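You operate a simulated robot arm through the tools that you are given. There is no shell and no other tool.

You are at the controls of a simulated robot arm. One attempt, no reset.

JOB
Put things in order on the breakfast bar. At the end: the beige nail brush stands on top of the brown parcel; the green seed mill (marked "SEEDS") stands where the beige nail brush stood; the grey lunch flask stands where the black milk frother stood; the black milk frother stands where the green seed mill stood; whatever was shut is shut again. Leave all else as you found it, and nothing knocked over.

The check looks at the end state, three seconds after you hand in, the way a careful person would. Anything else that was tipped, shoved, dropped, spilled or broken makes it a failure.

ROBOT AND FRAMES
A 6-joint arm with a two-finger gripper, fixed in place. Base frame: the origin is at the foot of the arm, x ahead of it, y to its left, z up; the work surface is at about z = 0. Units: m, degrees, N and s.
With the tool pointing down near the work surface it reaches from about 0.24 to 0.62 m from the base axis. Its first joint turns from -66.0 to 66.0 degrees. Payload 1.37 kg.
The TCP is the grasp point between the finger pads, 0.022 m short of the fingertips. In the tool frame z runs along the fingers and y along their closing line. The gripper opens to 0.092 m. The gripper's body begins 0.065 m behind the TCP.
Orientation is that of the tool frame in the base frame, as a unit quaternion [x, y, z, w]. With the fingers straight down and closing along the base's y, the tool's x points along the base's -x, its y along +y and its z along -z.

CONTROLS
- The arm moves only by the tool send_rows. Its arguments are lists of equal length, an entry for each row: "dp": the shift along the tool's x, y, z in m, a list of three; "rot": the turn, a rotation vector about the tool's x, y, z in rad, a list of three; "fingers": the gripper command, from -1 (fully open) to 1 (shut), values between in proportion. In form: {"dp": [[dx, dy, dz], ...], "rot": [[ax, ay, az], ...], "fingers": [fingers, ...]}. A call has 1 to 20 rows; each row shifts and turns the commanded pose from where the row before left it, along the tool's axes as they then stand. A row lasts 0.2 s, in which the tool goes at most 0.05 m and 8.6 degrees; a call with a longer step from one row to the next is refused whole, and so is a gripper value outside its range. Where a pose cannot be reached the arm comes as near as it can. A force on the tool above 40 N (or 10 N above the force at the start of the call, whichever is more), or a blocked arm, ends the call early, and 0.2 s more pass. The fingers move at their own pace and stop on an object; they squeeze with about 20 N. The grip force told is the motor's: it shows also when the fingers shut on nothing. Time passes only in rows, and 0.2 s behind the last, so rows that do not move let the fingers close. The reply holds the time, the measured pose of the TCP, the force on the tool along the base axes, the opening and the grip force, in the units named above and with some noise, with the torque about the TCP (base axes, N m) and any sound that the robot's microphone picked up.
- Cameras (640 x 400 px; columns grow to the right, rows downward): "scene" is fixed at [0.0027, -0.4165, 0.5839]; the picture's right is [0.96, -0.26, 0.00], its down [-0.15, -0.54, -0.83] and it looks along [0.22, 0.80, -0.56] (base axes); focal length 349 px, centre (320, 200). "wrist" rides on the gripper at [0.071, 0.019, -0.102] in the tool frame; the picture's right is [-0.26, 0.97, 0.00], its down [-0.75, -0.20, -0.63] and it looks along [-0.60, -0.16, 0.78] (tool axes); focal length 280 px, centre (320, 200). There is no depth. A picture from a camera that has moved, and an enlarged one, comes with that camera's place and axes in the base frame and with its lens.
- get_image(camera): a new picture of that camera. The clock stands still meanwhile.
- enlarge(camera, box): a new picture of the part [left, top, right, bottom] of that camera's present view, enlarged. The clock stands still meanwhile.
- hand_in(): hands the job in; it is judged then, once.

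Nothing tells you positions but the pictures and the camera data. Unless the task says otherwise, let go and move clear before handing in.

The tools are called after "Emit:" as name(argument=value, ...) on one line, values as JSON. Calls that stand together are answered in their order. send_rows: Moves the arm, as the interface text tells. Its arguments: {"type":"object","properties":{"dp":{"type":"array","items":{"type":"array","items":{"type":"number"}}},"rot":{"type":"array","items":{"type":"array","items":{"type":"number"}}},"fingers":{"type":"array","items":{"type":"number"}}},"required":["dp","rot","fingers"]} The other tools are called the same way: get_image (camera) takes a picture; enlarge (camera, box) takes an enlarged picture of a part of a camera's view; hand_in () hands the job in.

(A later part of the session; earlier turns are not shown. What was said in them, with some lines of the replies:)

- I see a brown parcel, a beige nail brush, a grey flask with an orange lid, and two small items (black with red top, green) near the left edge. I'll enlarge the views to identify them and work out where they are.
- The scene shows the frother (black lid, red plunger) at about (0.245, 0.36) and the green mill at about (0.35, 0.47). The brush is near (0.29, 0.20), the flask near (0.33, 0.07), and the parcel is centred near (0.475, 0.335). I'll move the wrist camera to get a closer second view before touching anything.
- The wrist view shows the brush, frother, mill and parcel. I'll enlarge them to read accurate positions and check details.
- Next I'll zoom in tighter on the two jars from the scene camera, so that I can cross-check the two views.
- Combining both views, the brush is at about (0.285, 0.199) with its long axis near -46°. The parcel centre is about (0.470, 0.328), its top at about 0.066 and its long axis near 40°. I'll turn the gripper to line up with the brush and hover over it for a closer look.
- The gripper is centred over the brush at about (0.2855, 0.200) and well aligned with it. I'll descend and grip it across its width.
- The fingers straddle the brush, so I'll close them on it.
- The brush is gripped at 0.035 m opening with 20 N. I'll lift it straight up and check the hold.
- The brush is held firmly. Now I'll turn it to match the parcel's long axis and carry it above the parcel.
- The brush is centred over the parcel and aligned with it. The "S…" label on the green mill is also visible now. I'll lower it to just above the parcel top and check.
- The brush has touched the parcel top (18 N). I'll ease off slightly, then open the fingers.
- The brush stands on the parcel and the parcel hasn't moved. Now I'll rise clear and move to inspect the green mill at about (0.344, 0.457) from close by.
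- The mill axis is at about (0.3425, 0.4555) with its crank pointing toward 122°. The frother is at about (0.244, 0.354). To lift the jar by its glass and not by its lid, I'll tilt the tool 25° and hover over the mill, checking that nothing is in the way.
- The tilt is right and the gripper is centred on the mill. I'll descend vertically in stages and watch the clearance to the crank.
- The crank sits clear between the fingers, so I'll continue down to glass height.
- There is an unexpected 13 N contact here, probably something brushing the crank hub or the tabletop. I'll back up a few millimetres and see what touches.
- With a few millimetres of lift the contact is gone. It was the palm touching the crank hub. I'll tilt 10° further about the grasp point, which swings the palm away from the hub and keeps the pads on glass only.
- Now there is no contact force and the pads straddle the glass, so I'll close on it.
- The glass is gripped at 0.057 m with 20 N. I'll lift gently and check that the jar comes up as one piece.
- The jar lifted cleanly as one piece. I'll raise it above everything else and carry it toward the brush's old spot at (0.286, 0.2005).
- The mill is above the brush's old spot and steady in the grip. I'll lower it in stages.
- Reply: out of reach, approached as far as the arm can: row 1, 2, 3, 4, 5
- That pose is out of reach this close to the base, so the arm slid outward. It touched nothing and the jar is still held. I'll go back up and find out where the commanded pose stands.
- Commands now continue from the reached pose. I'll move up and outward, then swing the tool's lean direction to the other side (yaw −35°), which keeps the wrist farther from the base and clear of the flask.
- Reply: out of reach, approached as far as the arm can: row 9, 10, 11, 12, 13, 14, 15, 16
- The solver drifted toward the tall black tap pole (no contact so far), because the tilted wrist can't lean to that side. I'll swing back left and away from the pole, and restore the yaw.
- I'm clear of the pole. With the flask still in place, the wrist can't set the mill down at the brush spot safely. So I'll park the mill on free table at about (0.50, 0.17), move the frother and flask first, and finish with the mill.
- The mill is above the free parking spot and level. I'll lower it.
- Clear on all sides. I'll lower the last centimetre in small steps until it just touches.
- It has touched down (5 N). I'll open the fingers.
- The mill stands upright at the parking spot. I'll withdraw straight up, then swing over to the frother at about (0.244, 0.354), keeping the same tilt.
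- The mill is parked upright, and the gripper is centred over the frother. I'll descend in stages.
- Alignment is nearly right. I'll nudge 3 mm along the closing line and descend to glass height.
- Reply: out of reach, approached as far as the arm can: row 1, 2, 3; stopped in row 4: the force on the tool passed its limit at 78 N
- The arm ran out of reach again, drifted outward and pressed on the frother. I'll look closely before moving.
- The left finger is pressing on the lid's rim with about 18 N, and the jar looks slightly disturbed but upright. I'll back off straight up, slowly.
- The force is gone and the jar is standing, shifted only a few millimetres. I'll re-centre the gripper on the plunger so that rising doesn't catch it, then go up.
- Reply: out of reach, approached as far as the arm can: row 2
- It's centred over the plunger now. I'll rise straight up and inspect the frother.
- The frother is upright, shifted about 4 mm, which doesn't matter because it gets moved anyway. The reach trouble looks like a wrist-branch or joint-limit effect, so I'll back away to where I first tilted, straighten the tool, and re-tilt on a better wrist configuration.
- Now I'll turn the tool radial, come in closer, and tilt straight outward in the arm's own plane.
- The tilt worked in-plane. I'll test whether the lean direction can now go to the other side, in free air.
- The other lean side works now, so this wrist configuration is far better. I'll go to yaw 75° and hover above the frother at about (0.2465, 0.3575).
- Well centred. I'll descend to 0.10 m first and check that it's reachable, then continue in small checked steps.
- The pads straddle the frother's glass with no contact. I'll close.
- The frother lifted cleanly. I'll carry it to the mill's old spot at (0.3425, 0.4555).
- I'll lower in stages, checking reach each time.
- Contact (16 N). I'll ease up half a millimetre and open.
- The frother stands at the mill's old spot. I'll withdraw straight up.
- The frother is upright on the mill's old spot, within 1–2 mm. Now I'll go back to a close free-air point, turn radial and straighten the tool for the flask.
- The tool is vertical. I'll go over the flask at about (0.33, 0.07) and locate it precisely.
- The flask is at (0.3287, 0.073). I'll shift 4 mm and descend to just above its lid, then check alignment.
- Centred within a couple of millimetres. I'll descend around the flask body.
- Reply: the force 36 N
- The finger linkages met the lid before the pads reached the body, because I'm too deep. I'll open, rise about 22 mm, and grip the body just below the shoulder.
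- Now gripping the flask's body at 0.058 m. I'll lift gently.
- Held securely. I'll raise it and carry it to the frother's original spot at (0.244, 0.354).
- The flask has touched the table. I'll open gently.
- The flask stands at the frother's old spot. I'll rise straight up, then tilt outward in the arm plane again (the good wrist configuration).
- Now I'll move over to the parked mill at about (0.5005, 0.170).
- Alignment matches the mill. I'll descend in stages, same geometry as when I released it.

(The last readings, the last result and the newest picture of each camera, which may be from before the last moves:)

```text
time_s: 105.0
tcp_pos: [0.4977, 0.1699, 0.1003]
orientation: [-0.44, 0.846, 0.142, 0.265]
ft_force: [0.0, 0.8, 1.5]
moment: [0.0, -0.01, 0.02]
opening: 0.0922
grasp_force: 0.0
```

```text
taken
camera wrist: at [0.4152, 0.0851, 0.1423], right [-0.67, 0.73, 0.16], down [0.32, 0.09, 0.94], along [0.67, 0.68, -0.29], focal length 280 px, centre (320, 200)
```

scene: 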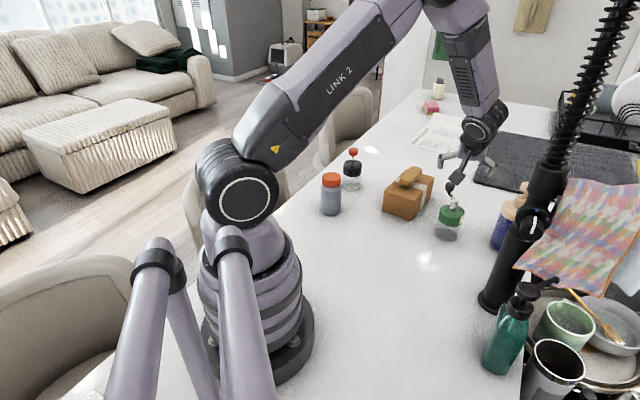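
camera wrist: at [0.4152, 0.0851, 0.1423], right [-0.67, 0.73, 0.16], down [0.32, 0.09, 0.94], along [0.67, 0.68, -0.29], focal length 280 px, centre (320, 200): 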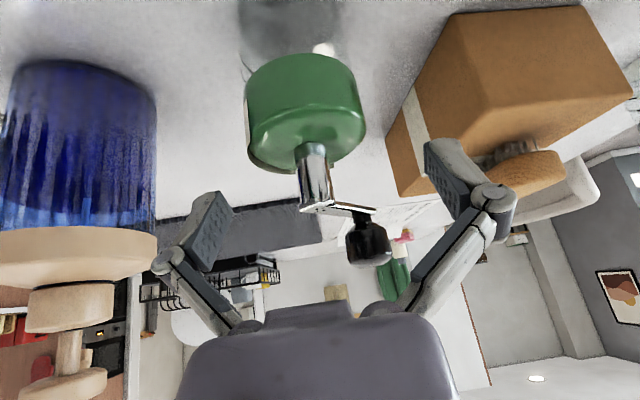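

Emit:
send_rows(dp=[[0.0115, -0.001, 0.0164], [0.0115, -0.001, 0.0164], [0, 0, 0]], rot=[[0, 0, 0], [0, 0, 0], [0, 0, 0]], fingers=[-1, -1, -1])

```text
time_s: 105.8
tcp_pos: [0.4994, 0.1695, 0.061]
orientation: [-0.439, 0.847, 0.141, 0.265]
ft_force: [-0.1, -0.3, -1.3]
moment: [-0.01, -0.01, 0.0]
opening: 0.0921
grasp_force: 0.0
```

Emit:
send_rows(dp=[[0.0086, 0, 0.0123], [0.0057, 0, 0.0082], [0.0043, 0, 0.0061], [0, 0, 0]], rot=[[0, 0, 0], [0, 0, 0], [0, 0, 0], [0, 0, 0]], fingers=[-1, -1, -1, -1])

Emit:
get_image(camera="wrist")

Emit:
enlarge(camera="scene", box=[380, 130, 540, 260])

```text
time_s: 106.8
tcp_pos: [0.5009, 0.1687, 0.028]
orientation: [-0.439, 0.846, 0.141, 0.266]
ft_force: [-0.4, -0.4, -0.3]
moment: [-0.04, -0.05, -0.02]
opening: 0.0916
grasp_force: 0.0
```

```text
taken
camera wrist: at [0.4167, 0.0838, 0.0702], right [-0.67, 0.73, 0.16], down [0.32, 0.09, 0.94], along [0.67, 0.68, -0.29], focal length 280 px, centre (320, 200)
```

wrist: 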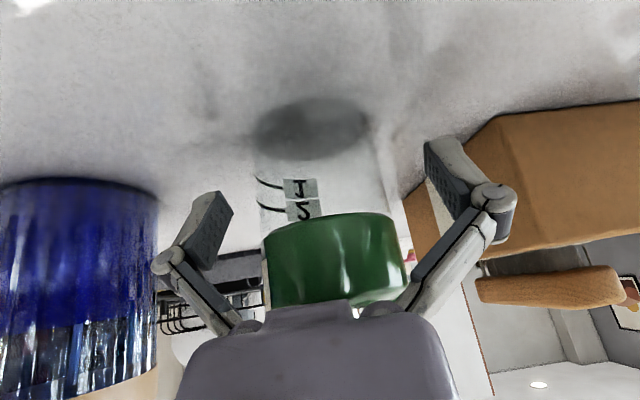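

```text
3.08 times, centred on (460, 195) of scene
camera zoom: at [0.0027, -0.4165, 0.5839], right [0.96, -0.26, 0.0], down [-0.15, -0.54, -0.83], along [0.22, 0.8, -0.56], focal length 1073 px, centre (-111, 215)
```

zoom: 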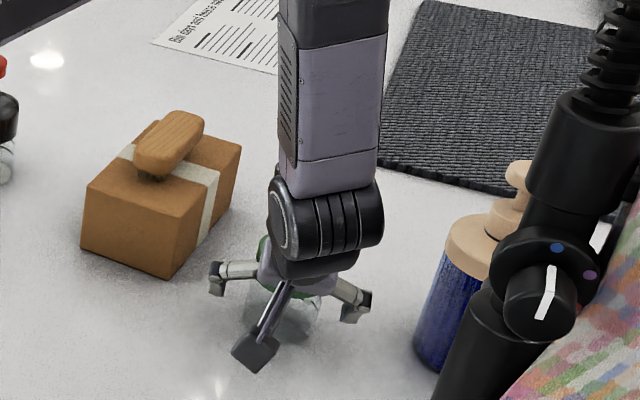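

The geometry is the same as the release pose, with no contact. I'll close on the glass.

Emit:
send_rows(dp=[[0, 0, 0], [0, 0, 0], [0, 0, 0], [0, 0, 0], [0, 0, 0]], rot=[[0, 0, 0], [0, 0, 0], [0, 0, 0], [0, 0, 0], [0, 0, 0]], fingers=[0.2, 1, 1, 1, 1])

Emit:
get_image(camera="wrist")

```text
time_s: 108.0
tcp_pos: [0.4992, 0.1691, 0.0287]
orientation: [-0.439, 0.846, 0.142, 0.266]
ft_force: [-0.2, -1.5, 4.0]
moment: [0.01, 0.03, 0.05]
opening: 0.0571
grasp_force: 20.2
```

```text
taken
camera wrist: at [0.4167, 0.0838, 0.0704], right [-0.67, 0.73, 0.16], down [0.32, 0.09, 0.94], along [0.67, 0.68, -0.29], focal length 280 px, centre (320, 200)
```

wrist: 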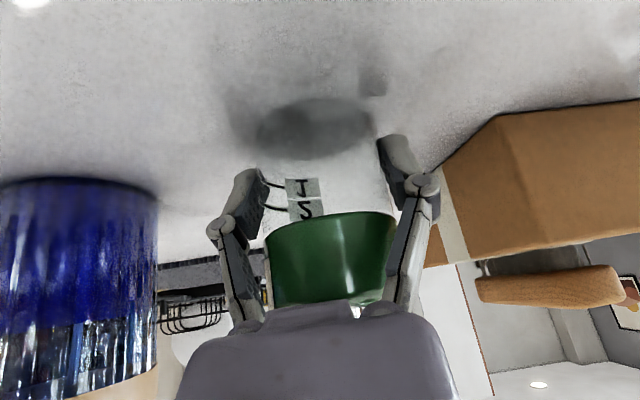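

Emit:
send_rows(dp=[[-0.0029, 0, -0.0041], [-0.0057, 0, -0.0082], [-0.0086, 0, -0.0123], [-0.0201, 0, -0.0287], [-0.0201, 0, -0.0287], [-0.0201, 0, -0.0287], [-0.0201, 0, -0.0287], [0, 0, 0]], rot=[[0, 0, 0], [0, 0, 0], [0, 0, 0], [0, 0, 0], [0, 0, 0], [0, 0, 0], [0, 0, 0], [0, 0, 0]], fingers=[1, 1, 1, 1, 1, 1, 1, 1])

Emit:
get_image(camera="wrist")

Emit:
get_image(camera="scene")

```text
time_s: 109.8
tcp_pos: [0.4994, 0.169, 0.1998]
orientation: [-0.439, 0.847, 0.141, 0.266]
ft_force: [0.0, -0.2, -1.0]
moment: [-0.01, -0.01, -0.03]
opening: 0.0568
grasp_force: 20.0
```

```text
taken
camera wrist: at [0.4173, 0.0832, 0.2409], right [-0.67, 0.73, 0.16], down [0.32, 0.09, 0.94], along [0.67, 0.68, -0.3], focal length 280 px, centre (320, 200)
```

wrist: 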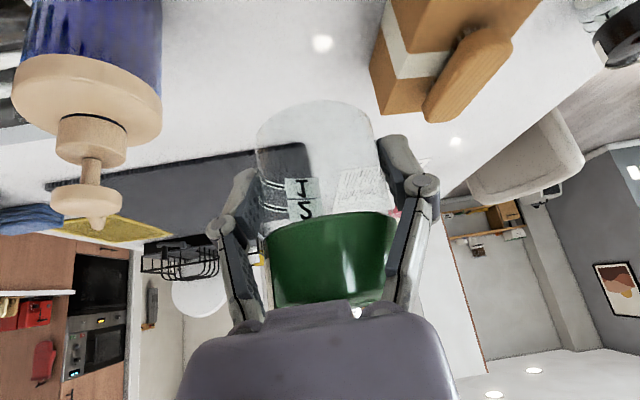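

```text
taken
```

scene: 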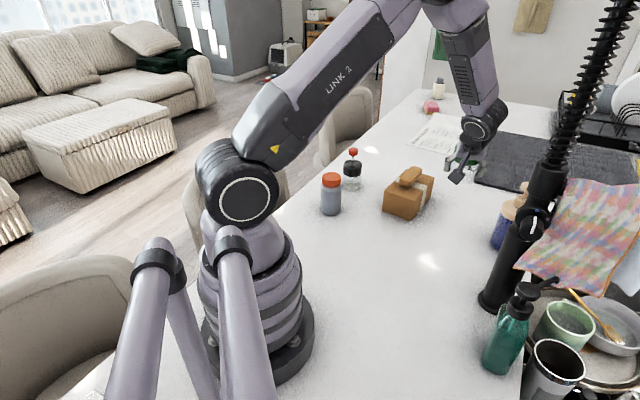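

The mill is held and raised. I'll move inward, turn to yaw 95° (the flask is gone from that side), and hover above the brush spot.

Emit:
send_rows(dp=[[0.0107, 0.0313, -0.0075], [0.0107, 0.0313, -0.0075], [0.0107, 0.0313, -0.0075], [0, 0, 0], [0, 0, 0], [0, 0, 0], [0, 0, 0], [0, 0, 0], [-0.0058, 0.0375, 0.0041], [-0.0058, 0.0375, 0.0041], [-0.0058, 0.0375, 0.0041], [0, 0, 0]], rot=[[0, 0, 0], [0, 0, 0], [0, 0, 0], [-0.0801, 0, -0.1143], [-0.0801, 0, -0.1143], [-0.0801, 0, -0.1143], [-0.0801, 0, -0.1143], [-0.0801, 0, -0.1143], [0, 0, 0], [0, 0, 0], [0, 0, 0], [0, 0, 0]], fingers=[1, 1, 1, 1, 1, 1, 1, 1, 1, 1, 1, 1])

Emit:
get_image(camera="wrist")

Emit:
get_image(camera="scene")

```text
time_s: 112.4
tcp_pos: [0.2861, 0.2023, 0.2002]
orientation: [0.702, -0.645, -0.224, -0.203]
ft_force: [-0.2, -0.1, -1.0]
moment: [-0.01, 0.03, 0.01]
opening: 0.0571
grasp_force: 19.7
```

```text
taken
camera wrist: at [0.2765, 0.0835, 0.2411], right [-0.98, 0.13, 0.16], down [0.19, 0.27, 0.94], along [0.08, 0.95, -0.29], focal length 280 px, centre (320, 200)
```

wrist: 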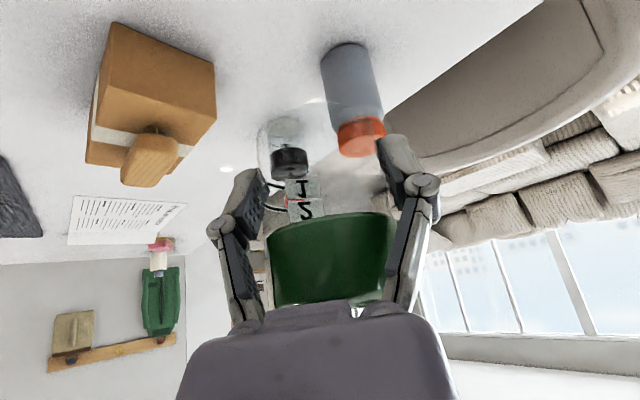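

```text
taken
```

scene: 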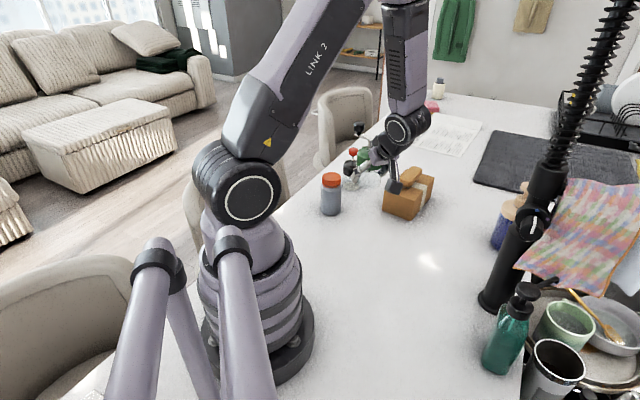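

Reached with no limits. I'll lower in checked steps.

Emit:
send_rows(dp=[[0.0115, 0, 0.0164], [0.0115, 0, 0.0164], [0, 0, 0]], rot=[[0, 0, 0], [0, 0, 0], [0, 0, 0]], fingers=[1, 1, 1])

```text
time_s: 113.2
tcp_pos: [0.2862, 0.2019, 0.1601]
orientation: [0.702, -0.645, -0.224, -0.203]
ft_force: [-0.1, 0.6, -0.8]
moment: [-0.03, 0.02, -0.02]
opening: 0.0572
grasp_force: 19.9
```

Emit:
send_rows(dp=[[0.0115, 0, 0.0164], [0.0115, 0, 0.0164], [0, 0, 0]], rot=[[0, 0, 0], [0, 0, 0], [0, 0, 0]], fingers=[1, 1, 1])

```text
time_s: 114.0
tcp_pos: [0.2862, 0.2012, 0.1205]
orientation: [0.702, -0.645, -0.224, -0.202]
ft_force: [-0.2, 1.0, -0.5]
moment: [-0.02, 0.01, 0.01]
opening: 0.057
grasp_force: 19.8
```

Emit:
send_rows(dp=[[0.0115, 0, 0.0164], [0.0115, 0, 0.0164], [0, 0, 0]], rot=[[0, 0, 0], [0, 0, 0], [0, 0, 0]], fingers=[1, 1, 1])

Emit:
enlarge(camera="scene", box=[310, 150, 450, 290])

```text
time_s: 114.8
tcp_pos: [0.2863, 0.2018, 0.0796]
orientation: [0.701, -0.645, -0.224, -0.204]
ft_force: [-0.6, -0.5, -1.0]
moment: [0.03, -0.01, 0.0]
opening: 0.057
grasp_force: 19.9
```

```text
2.86 times, centred on (380, 220) of scene
camera zoom: at [0.0027, -0.4164, 0.5839], right [0.96, -0.26, 0.0], down [-0.15, -0.54, -0.83], along [0.22, 0.8, -0.56], focal length 996 px, centre (149, 143)
```

zoom: 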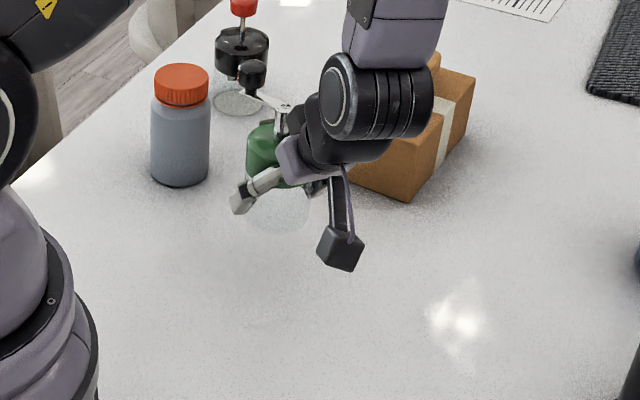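

Emit:
send_rows(dp=[[0.0115, 0, 0.0164], [0.0086, 0, 0.0123], [0, 0, 0]], rot=[[0, 0, 0], [0, 0, 0], [0, 0, 0]], fingers=[1, 1, 1])

```text
time_s: 115.6
tcp_pos: [0.2858, 0.2024, 0.0446]
orientation: [0.702, -0.646, -0.224, -0.202]
ft_force: [1.1, -0.4, -2.1]
moment: [0.0, 0.01, 0.01]
opening: 0.0571
grasp_force: 20.2
```

Emit:
send_rows(dp=[[0.004, 0, 0.0057], [0.0029, 0, 0.0041], [0.0011, 0, 0.0016], [0, 0, 0]], rot=[[0, 0, 0], [0, 0, 0], [0, 0, 0], [0, 0, 0]], fingers=[1, 1, 1, 1])

Emit:
enlarge(camera="scene", box=[310, 150, 450, 290])

```text
time_s: 116.6
tcp_pos: [0.2858, 0.2043, 0.0311]
orientation: [0.702, -0.645, -0.224, -0.202]
ft_force: [0.1, 0.4, -1.1]
moment: [0.01, 0.0, -0.03]
opening: 0.0571
grasp_force: 19.8
```

```text
2.86 times, centred on (380, 220) of scene
camera zoom: at [0.0027, -0.4164, 0.5839], right [0.96, -0.26, 0.0], down [-0.15, -0.54, -0.83], along [0.22, 0.8, -0.56], focal length 996 px, centre (149, 143)
```

zoom: 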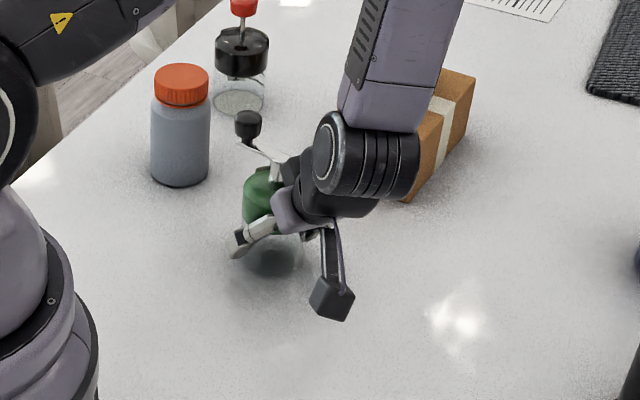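

Emit:
send_rows(dp=[[0.0025, 0, -0.0017], [0.0009, 0, 0.0012], [0.0006, 0, 0.0008], [0, 0, 0]], rot=[[0, 0, 0], [0, 0, 0], [0, 0, 0], [0, 0, 0]], fingers=[1, 1, 1, 1])

```text
time_s: 117.6
tcp_pos: [0.285, 0.1996, 0.0287]
orientation: [0.702, -0.645, -0.223, -0.203]
ft_force: [-3.7, -3.4, 10.6]
moment: [-0.29, -0.09, -0.09]
opening: 0.0571
grasp_force: 20.3
```

It has touched down at the brush spot. I'll ease slightly and open.

Emit:
send_rows(dp=[[-0.0003, 0, -0.0004], [0, 0, 0], [0, 0, 0], [0, 0, 0], [0, 0, 0], [0, 0, 0], [0, 0, 0]], rot=[[0, 0, 0], [0, 0, 0], [0, 0, 0], [0, 0, 0], [0, 0, 0], [0, 0, 0], [0, 0, 0]], fingers=[1, -0.3, -0.5, -0.8, -1, -1, -1])

Emit:
get_image(camera="wrist")

Emit:
enlarge(camera="scene", box=[310, 150, 450, 290])

```text
time_s: 119.2
tcp_pos: [0.2868, 0.2005, 0.0293]
orientation: [0.702, -0.645, -0.224, -0.203]
ft_force: [-0.5, -0.1, 0.8]
moment: [0.0, 0.04, 0.02]
opening: 0.0919
grasp_force: 0.2
```

```text
taken
camera wrist: at [0.2769, 0.081, 0.07], right [-0.98, 0.13, 0.16], down [0.19, 0.27, 0.94], along [0.08, 0.95, -0.29], focal length 280 px, centre (320, 200)
```

wrist: 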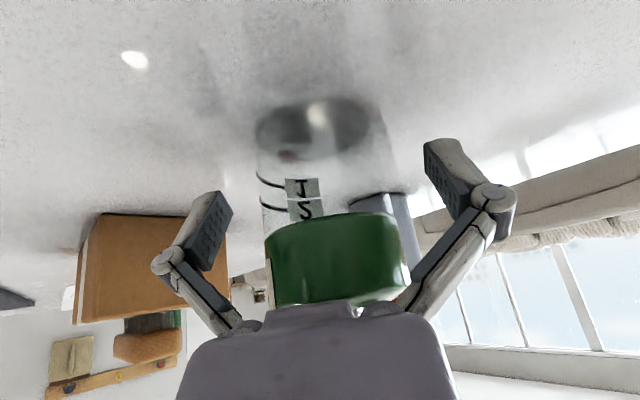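

```text
2.86 times, centred on (380, 220) of scene
camera zoom: at [0.0027, -0.4165, 0.5839], right [0.96, -0.26, 0.0], down [-0.15, -0.54, -0.83], along [0.22, 0.8, -0.56], focal length 996 px, centre (149, 143)
```

zoom: 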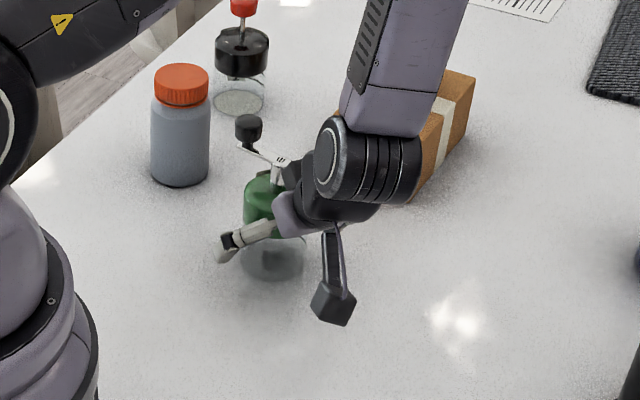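

Released and standing. I'll withdraw straight up, in small steps at first.

Emit:
send_rows(dp=[[-0.0057, 0, -0.0082], [-0.0086, 0, -0.0123], [0, 0, 0]], rot=[[0, 0, 0], [0, 0, 0], [0, 0, 0]], fingers=[-1, -1, -1])

```text
time_s: 120.0
tcp_pos: [0.2861, 0.2002, 0.0542]
orientation: [0.701, -0.646, -0.224, -0.202]
ft_force: [0.7, -0.4, -0.1]
moment: [-0.02, 0.0, 0.0]
opening: 0.092
grasp_force: 0.0
```

Emit:
send_rows(dp=[[-0.0115, 0, -0.0164], [-0.0172, 0, -0.0246], [-0.0201, 0, -0.0287], [-0.0201, 0, -0.0287], [-0.0201, 0, -0.0287], [0, 0, 0]], rot=[[0, 0, 0], [0, 0, 0], [0, 0, 0], [0, 0, 0], [0, 0, 0], [0, 0, 0]], fingers=[-1, -1, -1, -1, -1, -1])

Emit:
get_image(camera="scene")

Emit:
enlarge(camera="scene", box=[310, 140, 450, 270])

```text
time_s: 121.4
tcp_pos: [0.2864, 0.1984, 0.2091]
orientation: [0.702, -0.645, -0.225, -0.202]
ft_force: [0.0, -0.2, -0.3]
moment: [0.0, 0.01, -0.02]
opening: 0.092
grasp_force: 0.0
```

```text
taken
```

scene: 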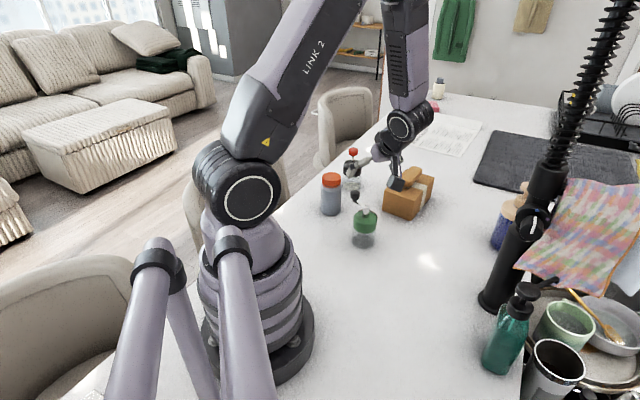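

```text
3.08 times, centred on (380, 205) of scene
camera zoom: at [0.0027, -0.4165, 0.5839], right [0.96, -0.26, 0.0], down [-0.15, -0.54, -0.83], along [0.22, 0.8, -0.56], focal length 1073 px, centre (135, 185)
```

zoom: 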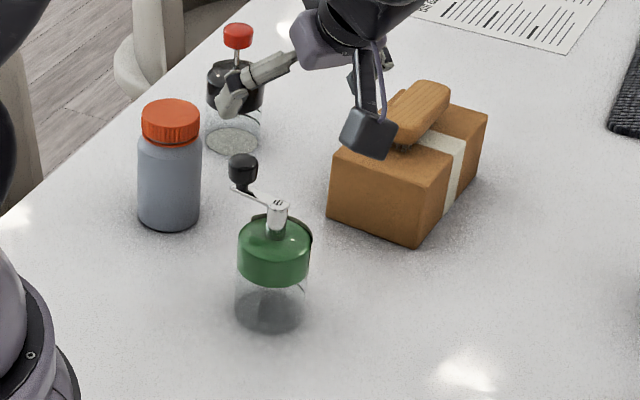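

All four items are in place. I'll back the arm off to a clear spot, straighten it, and take a careful look at everything before handing in.

Emit:
send_rows(dp=[[-0.024, -0.0228, -0.0075], [-0.024, -0.0228, -0.0075], [-0.024, -0.0228, -0.0075], [0, 0, 0], [0, 0, 0], [0, 0, 0], [0, 0, 0], [0, 0, 0], [0, 0, 0], [0, 0, 0], [0, 0, 0], [0, 0, 0], [0, 0, 0], [0, 0, 0], [0, 0, 0], [0, 0, 0], [0, 0, 0]], rot=[[0, 0, 0], [0, 0, 0], [0, 0, 0], [0.0755, 0, 0.107], [0.0755, 0, 0.107], [0.0755, 0, 0.107], [0.0755, 0, 0.107], [0.0755, 0, 0.107], [0.0755, 0, 0.107], [0.0755, 0, 0.107], [0.0755, 0, 0.107], [0, 0.1228, 0], [0, 0.1228, 0], [0, 0.1228, 0], [0, 0.1228, 0], [0, 0.1228, 0], [0, 0, 0]], fingers=[-1, -1, -1, -1, -1, -1, -1, -1, -1, -1, -1, -1, -1, -1, -1, -1, -1])

Emit:
get_image(camera="scene")

Emit:
get_image(camera="wrist")

```text
time_s: 125.0
tcp_pos: [0.3513, 0.2514, 0.2691]
orientation: [-0.3, 0.954, 0.0, -0.003]
ft_force: [0.0, -0.1, -0.2]
moment: [0.01, 0.01, 0.04]
opening: 0.0918
grasp_force: 0.0
```

```text
taken
```

scene: 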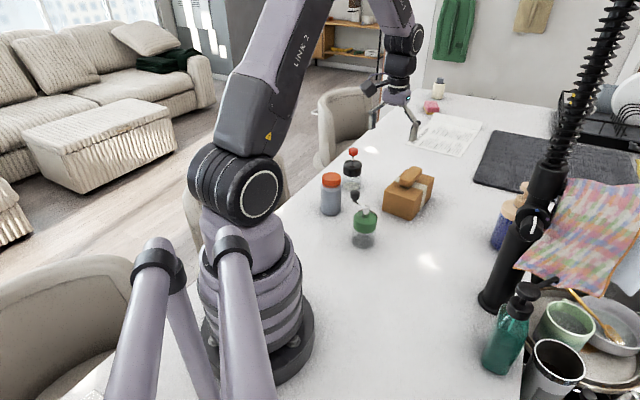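

```text
taken
camera wrist: at [0.283, 0.2251, 0.3697], right [-0.34, 0.94, 0.0], down [0.74, 0.26, 0.62], along [0.58, 0.21, -0.78], focal length 280 px, centre (320, 200)
```

wrist: 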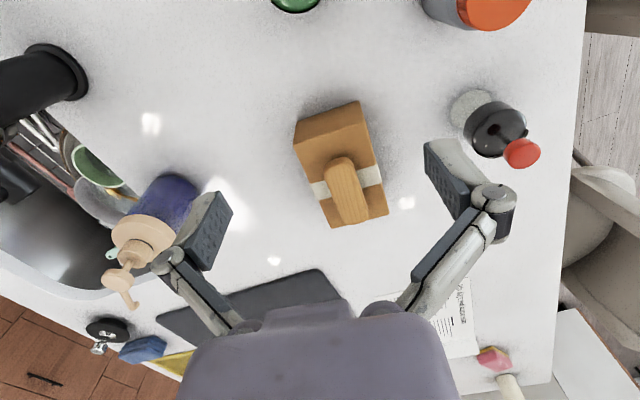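

Emit:
enlarge(camera="scene", box=[300, 135, 440, 260])

Emit:
enlarge(camera="wrist", box=[430, 70, 560, 190])

Emit:
enlarge(camera="scene", box=[330, 140, 378, 200])

Emit:
enlarge(camera="scene", box=[376, 155, 446, 225])

```text
3.20 times, centred on (370, 198) of scene
camera zoom: at [0.0027, -0.4164, 0.5839], right [0.96, -0.26, 0.0], down [-0.15, -0.54, -0.83], along [0.22, 0.8, -0.56], focal length 1116 px, centre (160, 208)
```

zoom: 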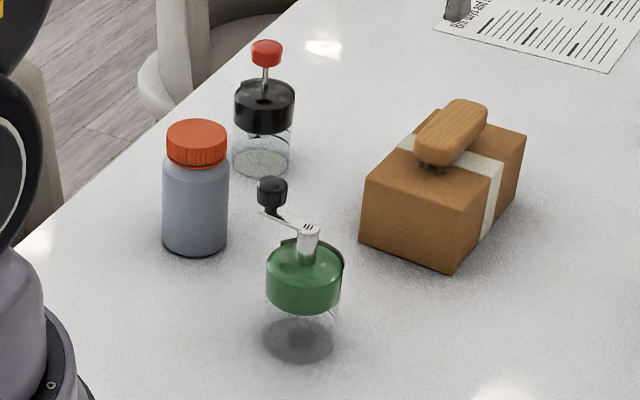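

```text
3.33 times, centred on (495, 130) of wrist
camera zoom: at [0.283, 0.2251, 0.3697], right [-0.34, 0.94, 0.0], down [0.74, 0.26, 0.62], along [0.58, 0.21, -0.78], focal length 935 px, centre (-263, 433)
```

zoom: 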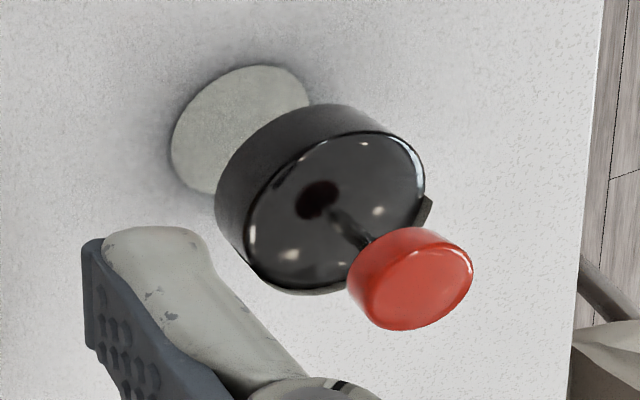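

```text
6.67 times, centred on (354, 170) of scene
camera zoom: at [0.0027, -0.4164, 0.5839], right [0.96, -0.26, 0.0], down [-0.15, -0.54, -0.83], along [0.22, 0.8, -0.56], focal length 2324 px, centre (93, 400)
```

zoom: 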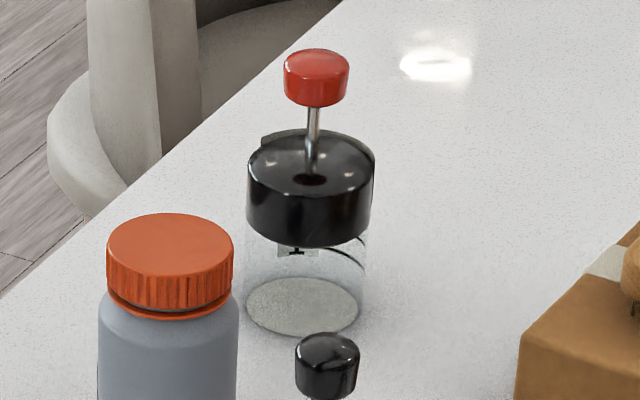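

```text
5.71 times, centred on (411, 190) of scene
camera zoom: at [0.0027, -0.4164, 0.5839], right [0.96, -0.26, 0.0], down [-0.15, -0.54, -0.83], along [0.22, 0.8, -0.56], focal length 1992 px, centre (-200, 257)
```

zoom: 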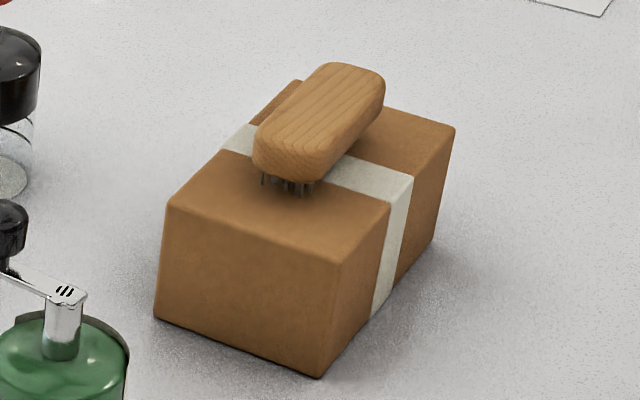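

Everything is where it should be. The brush stands on the parcel, the mill is at the brush's old spot, the frother is at the mill's old spot, and the flask is at the frother's old spot. All are upright with lids on, and the gripper is open and clear, so I'm handing in.

Emit:
hand_in()

```text
The job is handed in.
```

I handed the job in with all four items moved, standing upright with their lids on, and the gripper open and clear of them. I haven't seen the result of the check.

| Item | Now stands | Offset from target |
|---|---|---|
| Beige nail brush | On top of the parcel, bristles down, along its length | Centred to within a few millimetres |
| Green seed mill | Where the brush stood | About 1–2 mm |
| Black milk frother | Where the mill stood | About 6–7 mm |
| Grey lunch flask | Where the frother stood | Under 1 cm by the camera, about 2 mm by the gripper's position |

- **Frother knock:** on the first try at the frother the arm reached its limit, drifted, and pressed a finger on the lid rim; the force peaked at 78 N. It slid about 4 mm and stayed upright, and no sound was reported. Afterwards the disc at the bottom of its jar looked paler than before; I couldn't tell why, but its shape looked unchanged.
- **Mill touches:** the palm touched the crank hub with about 13 N while I was lining up. I also had to park the mill on open table for a while, because the arm couldn't lower it onto the brush's spot on the first try.
- **Flask touch:** the finger linkage pressed on the lid with about 36 N before I gripped it higher. The flask did not move.
- **Parcel:** it may have shifted by about 1 mm when I set the brush down.
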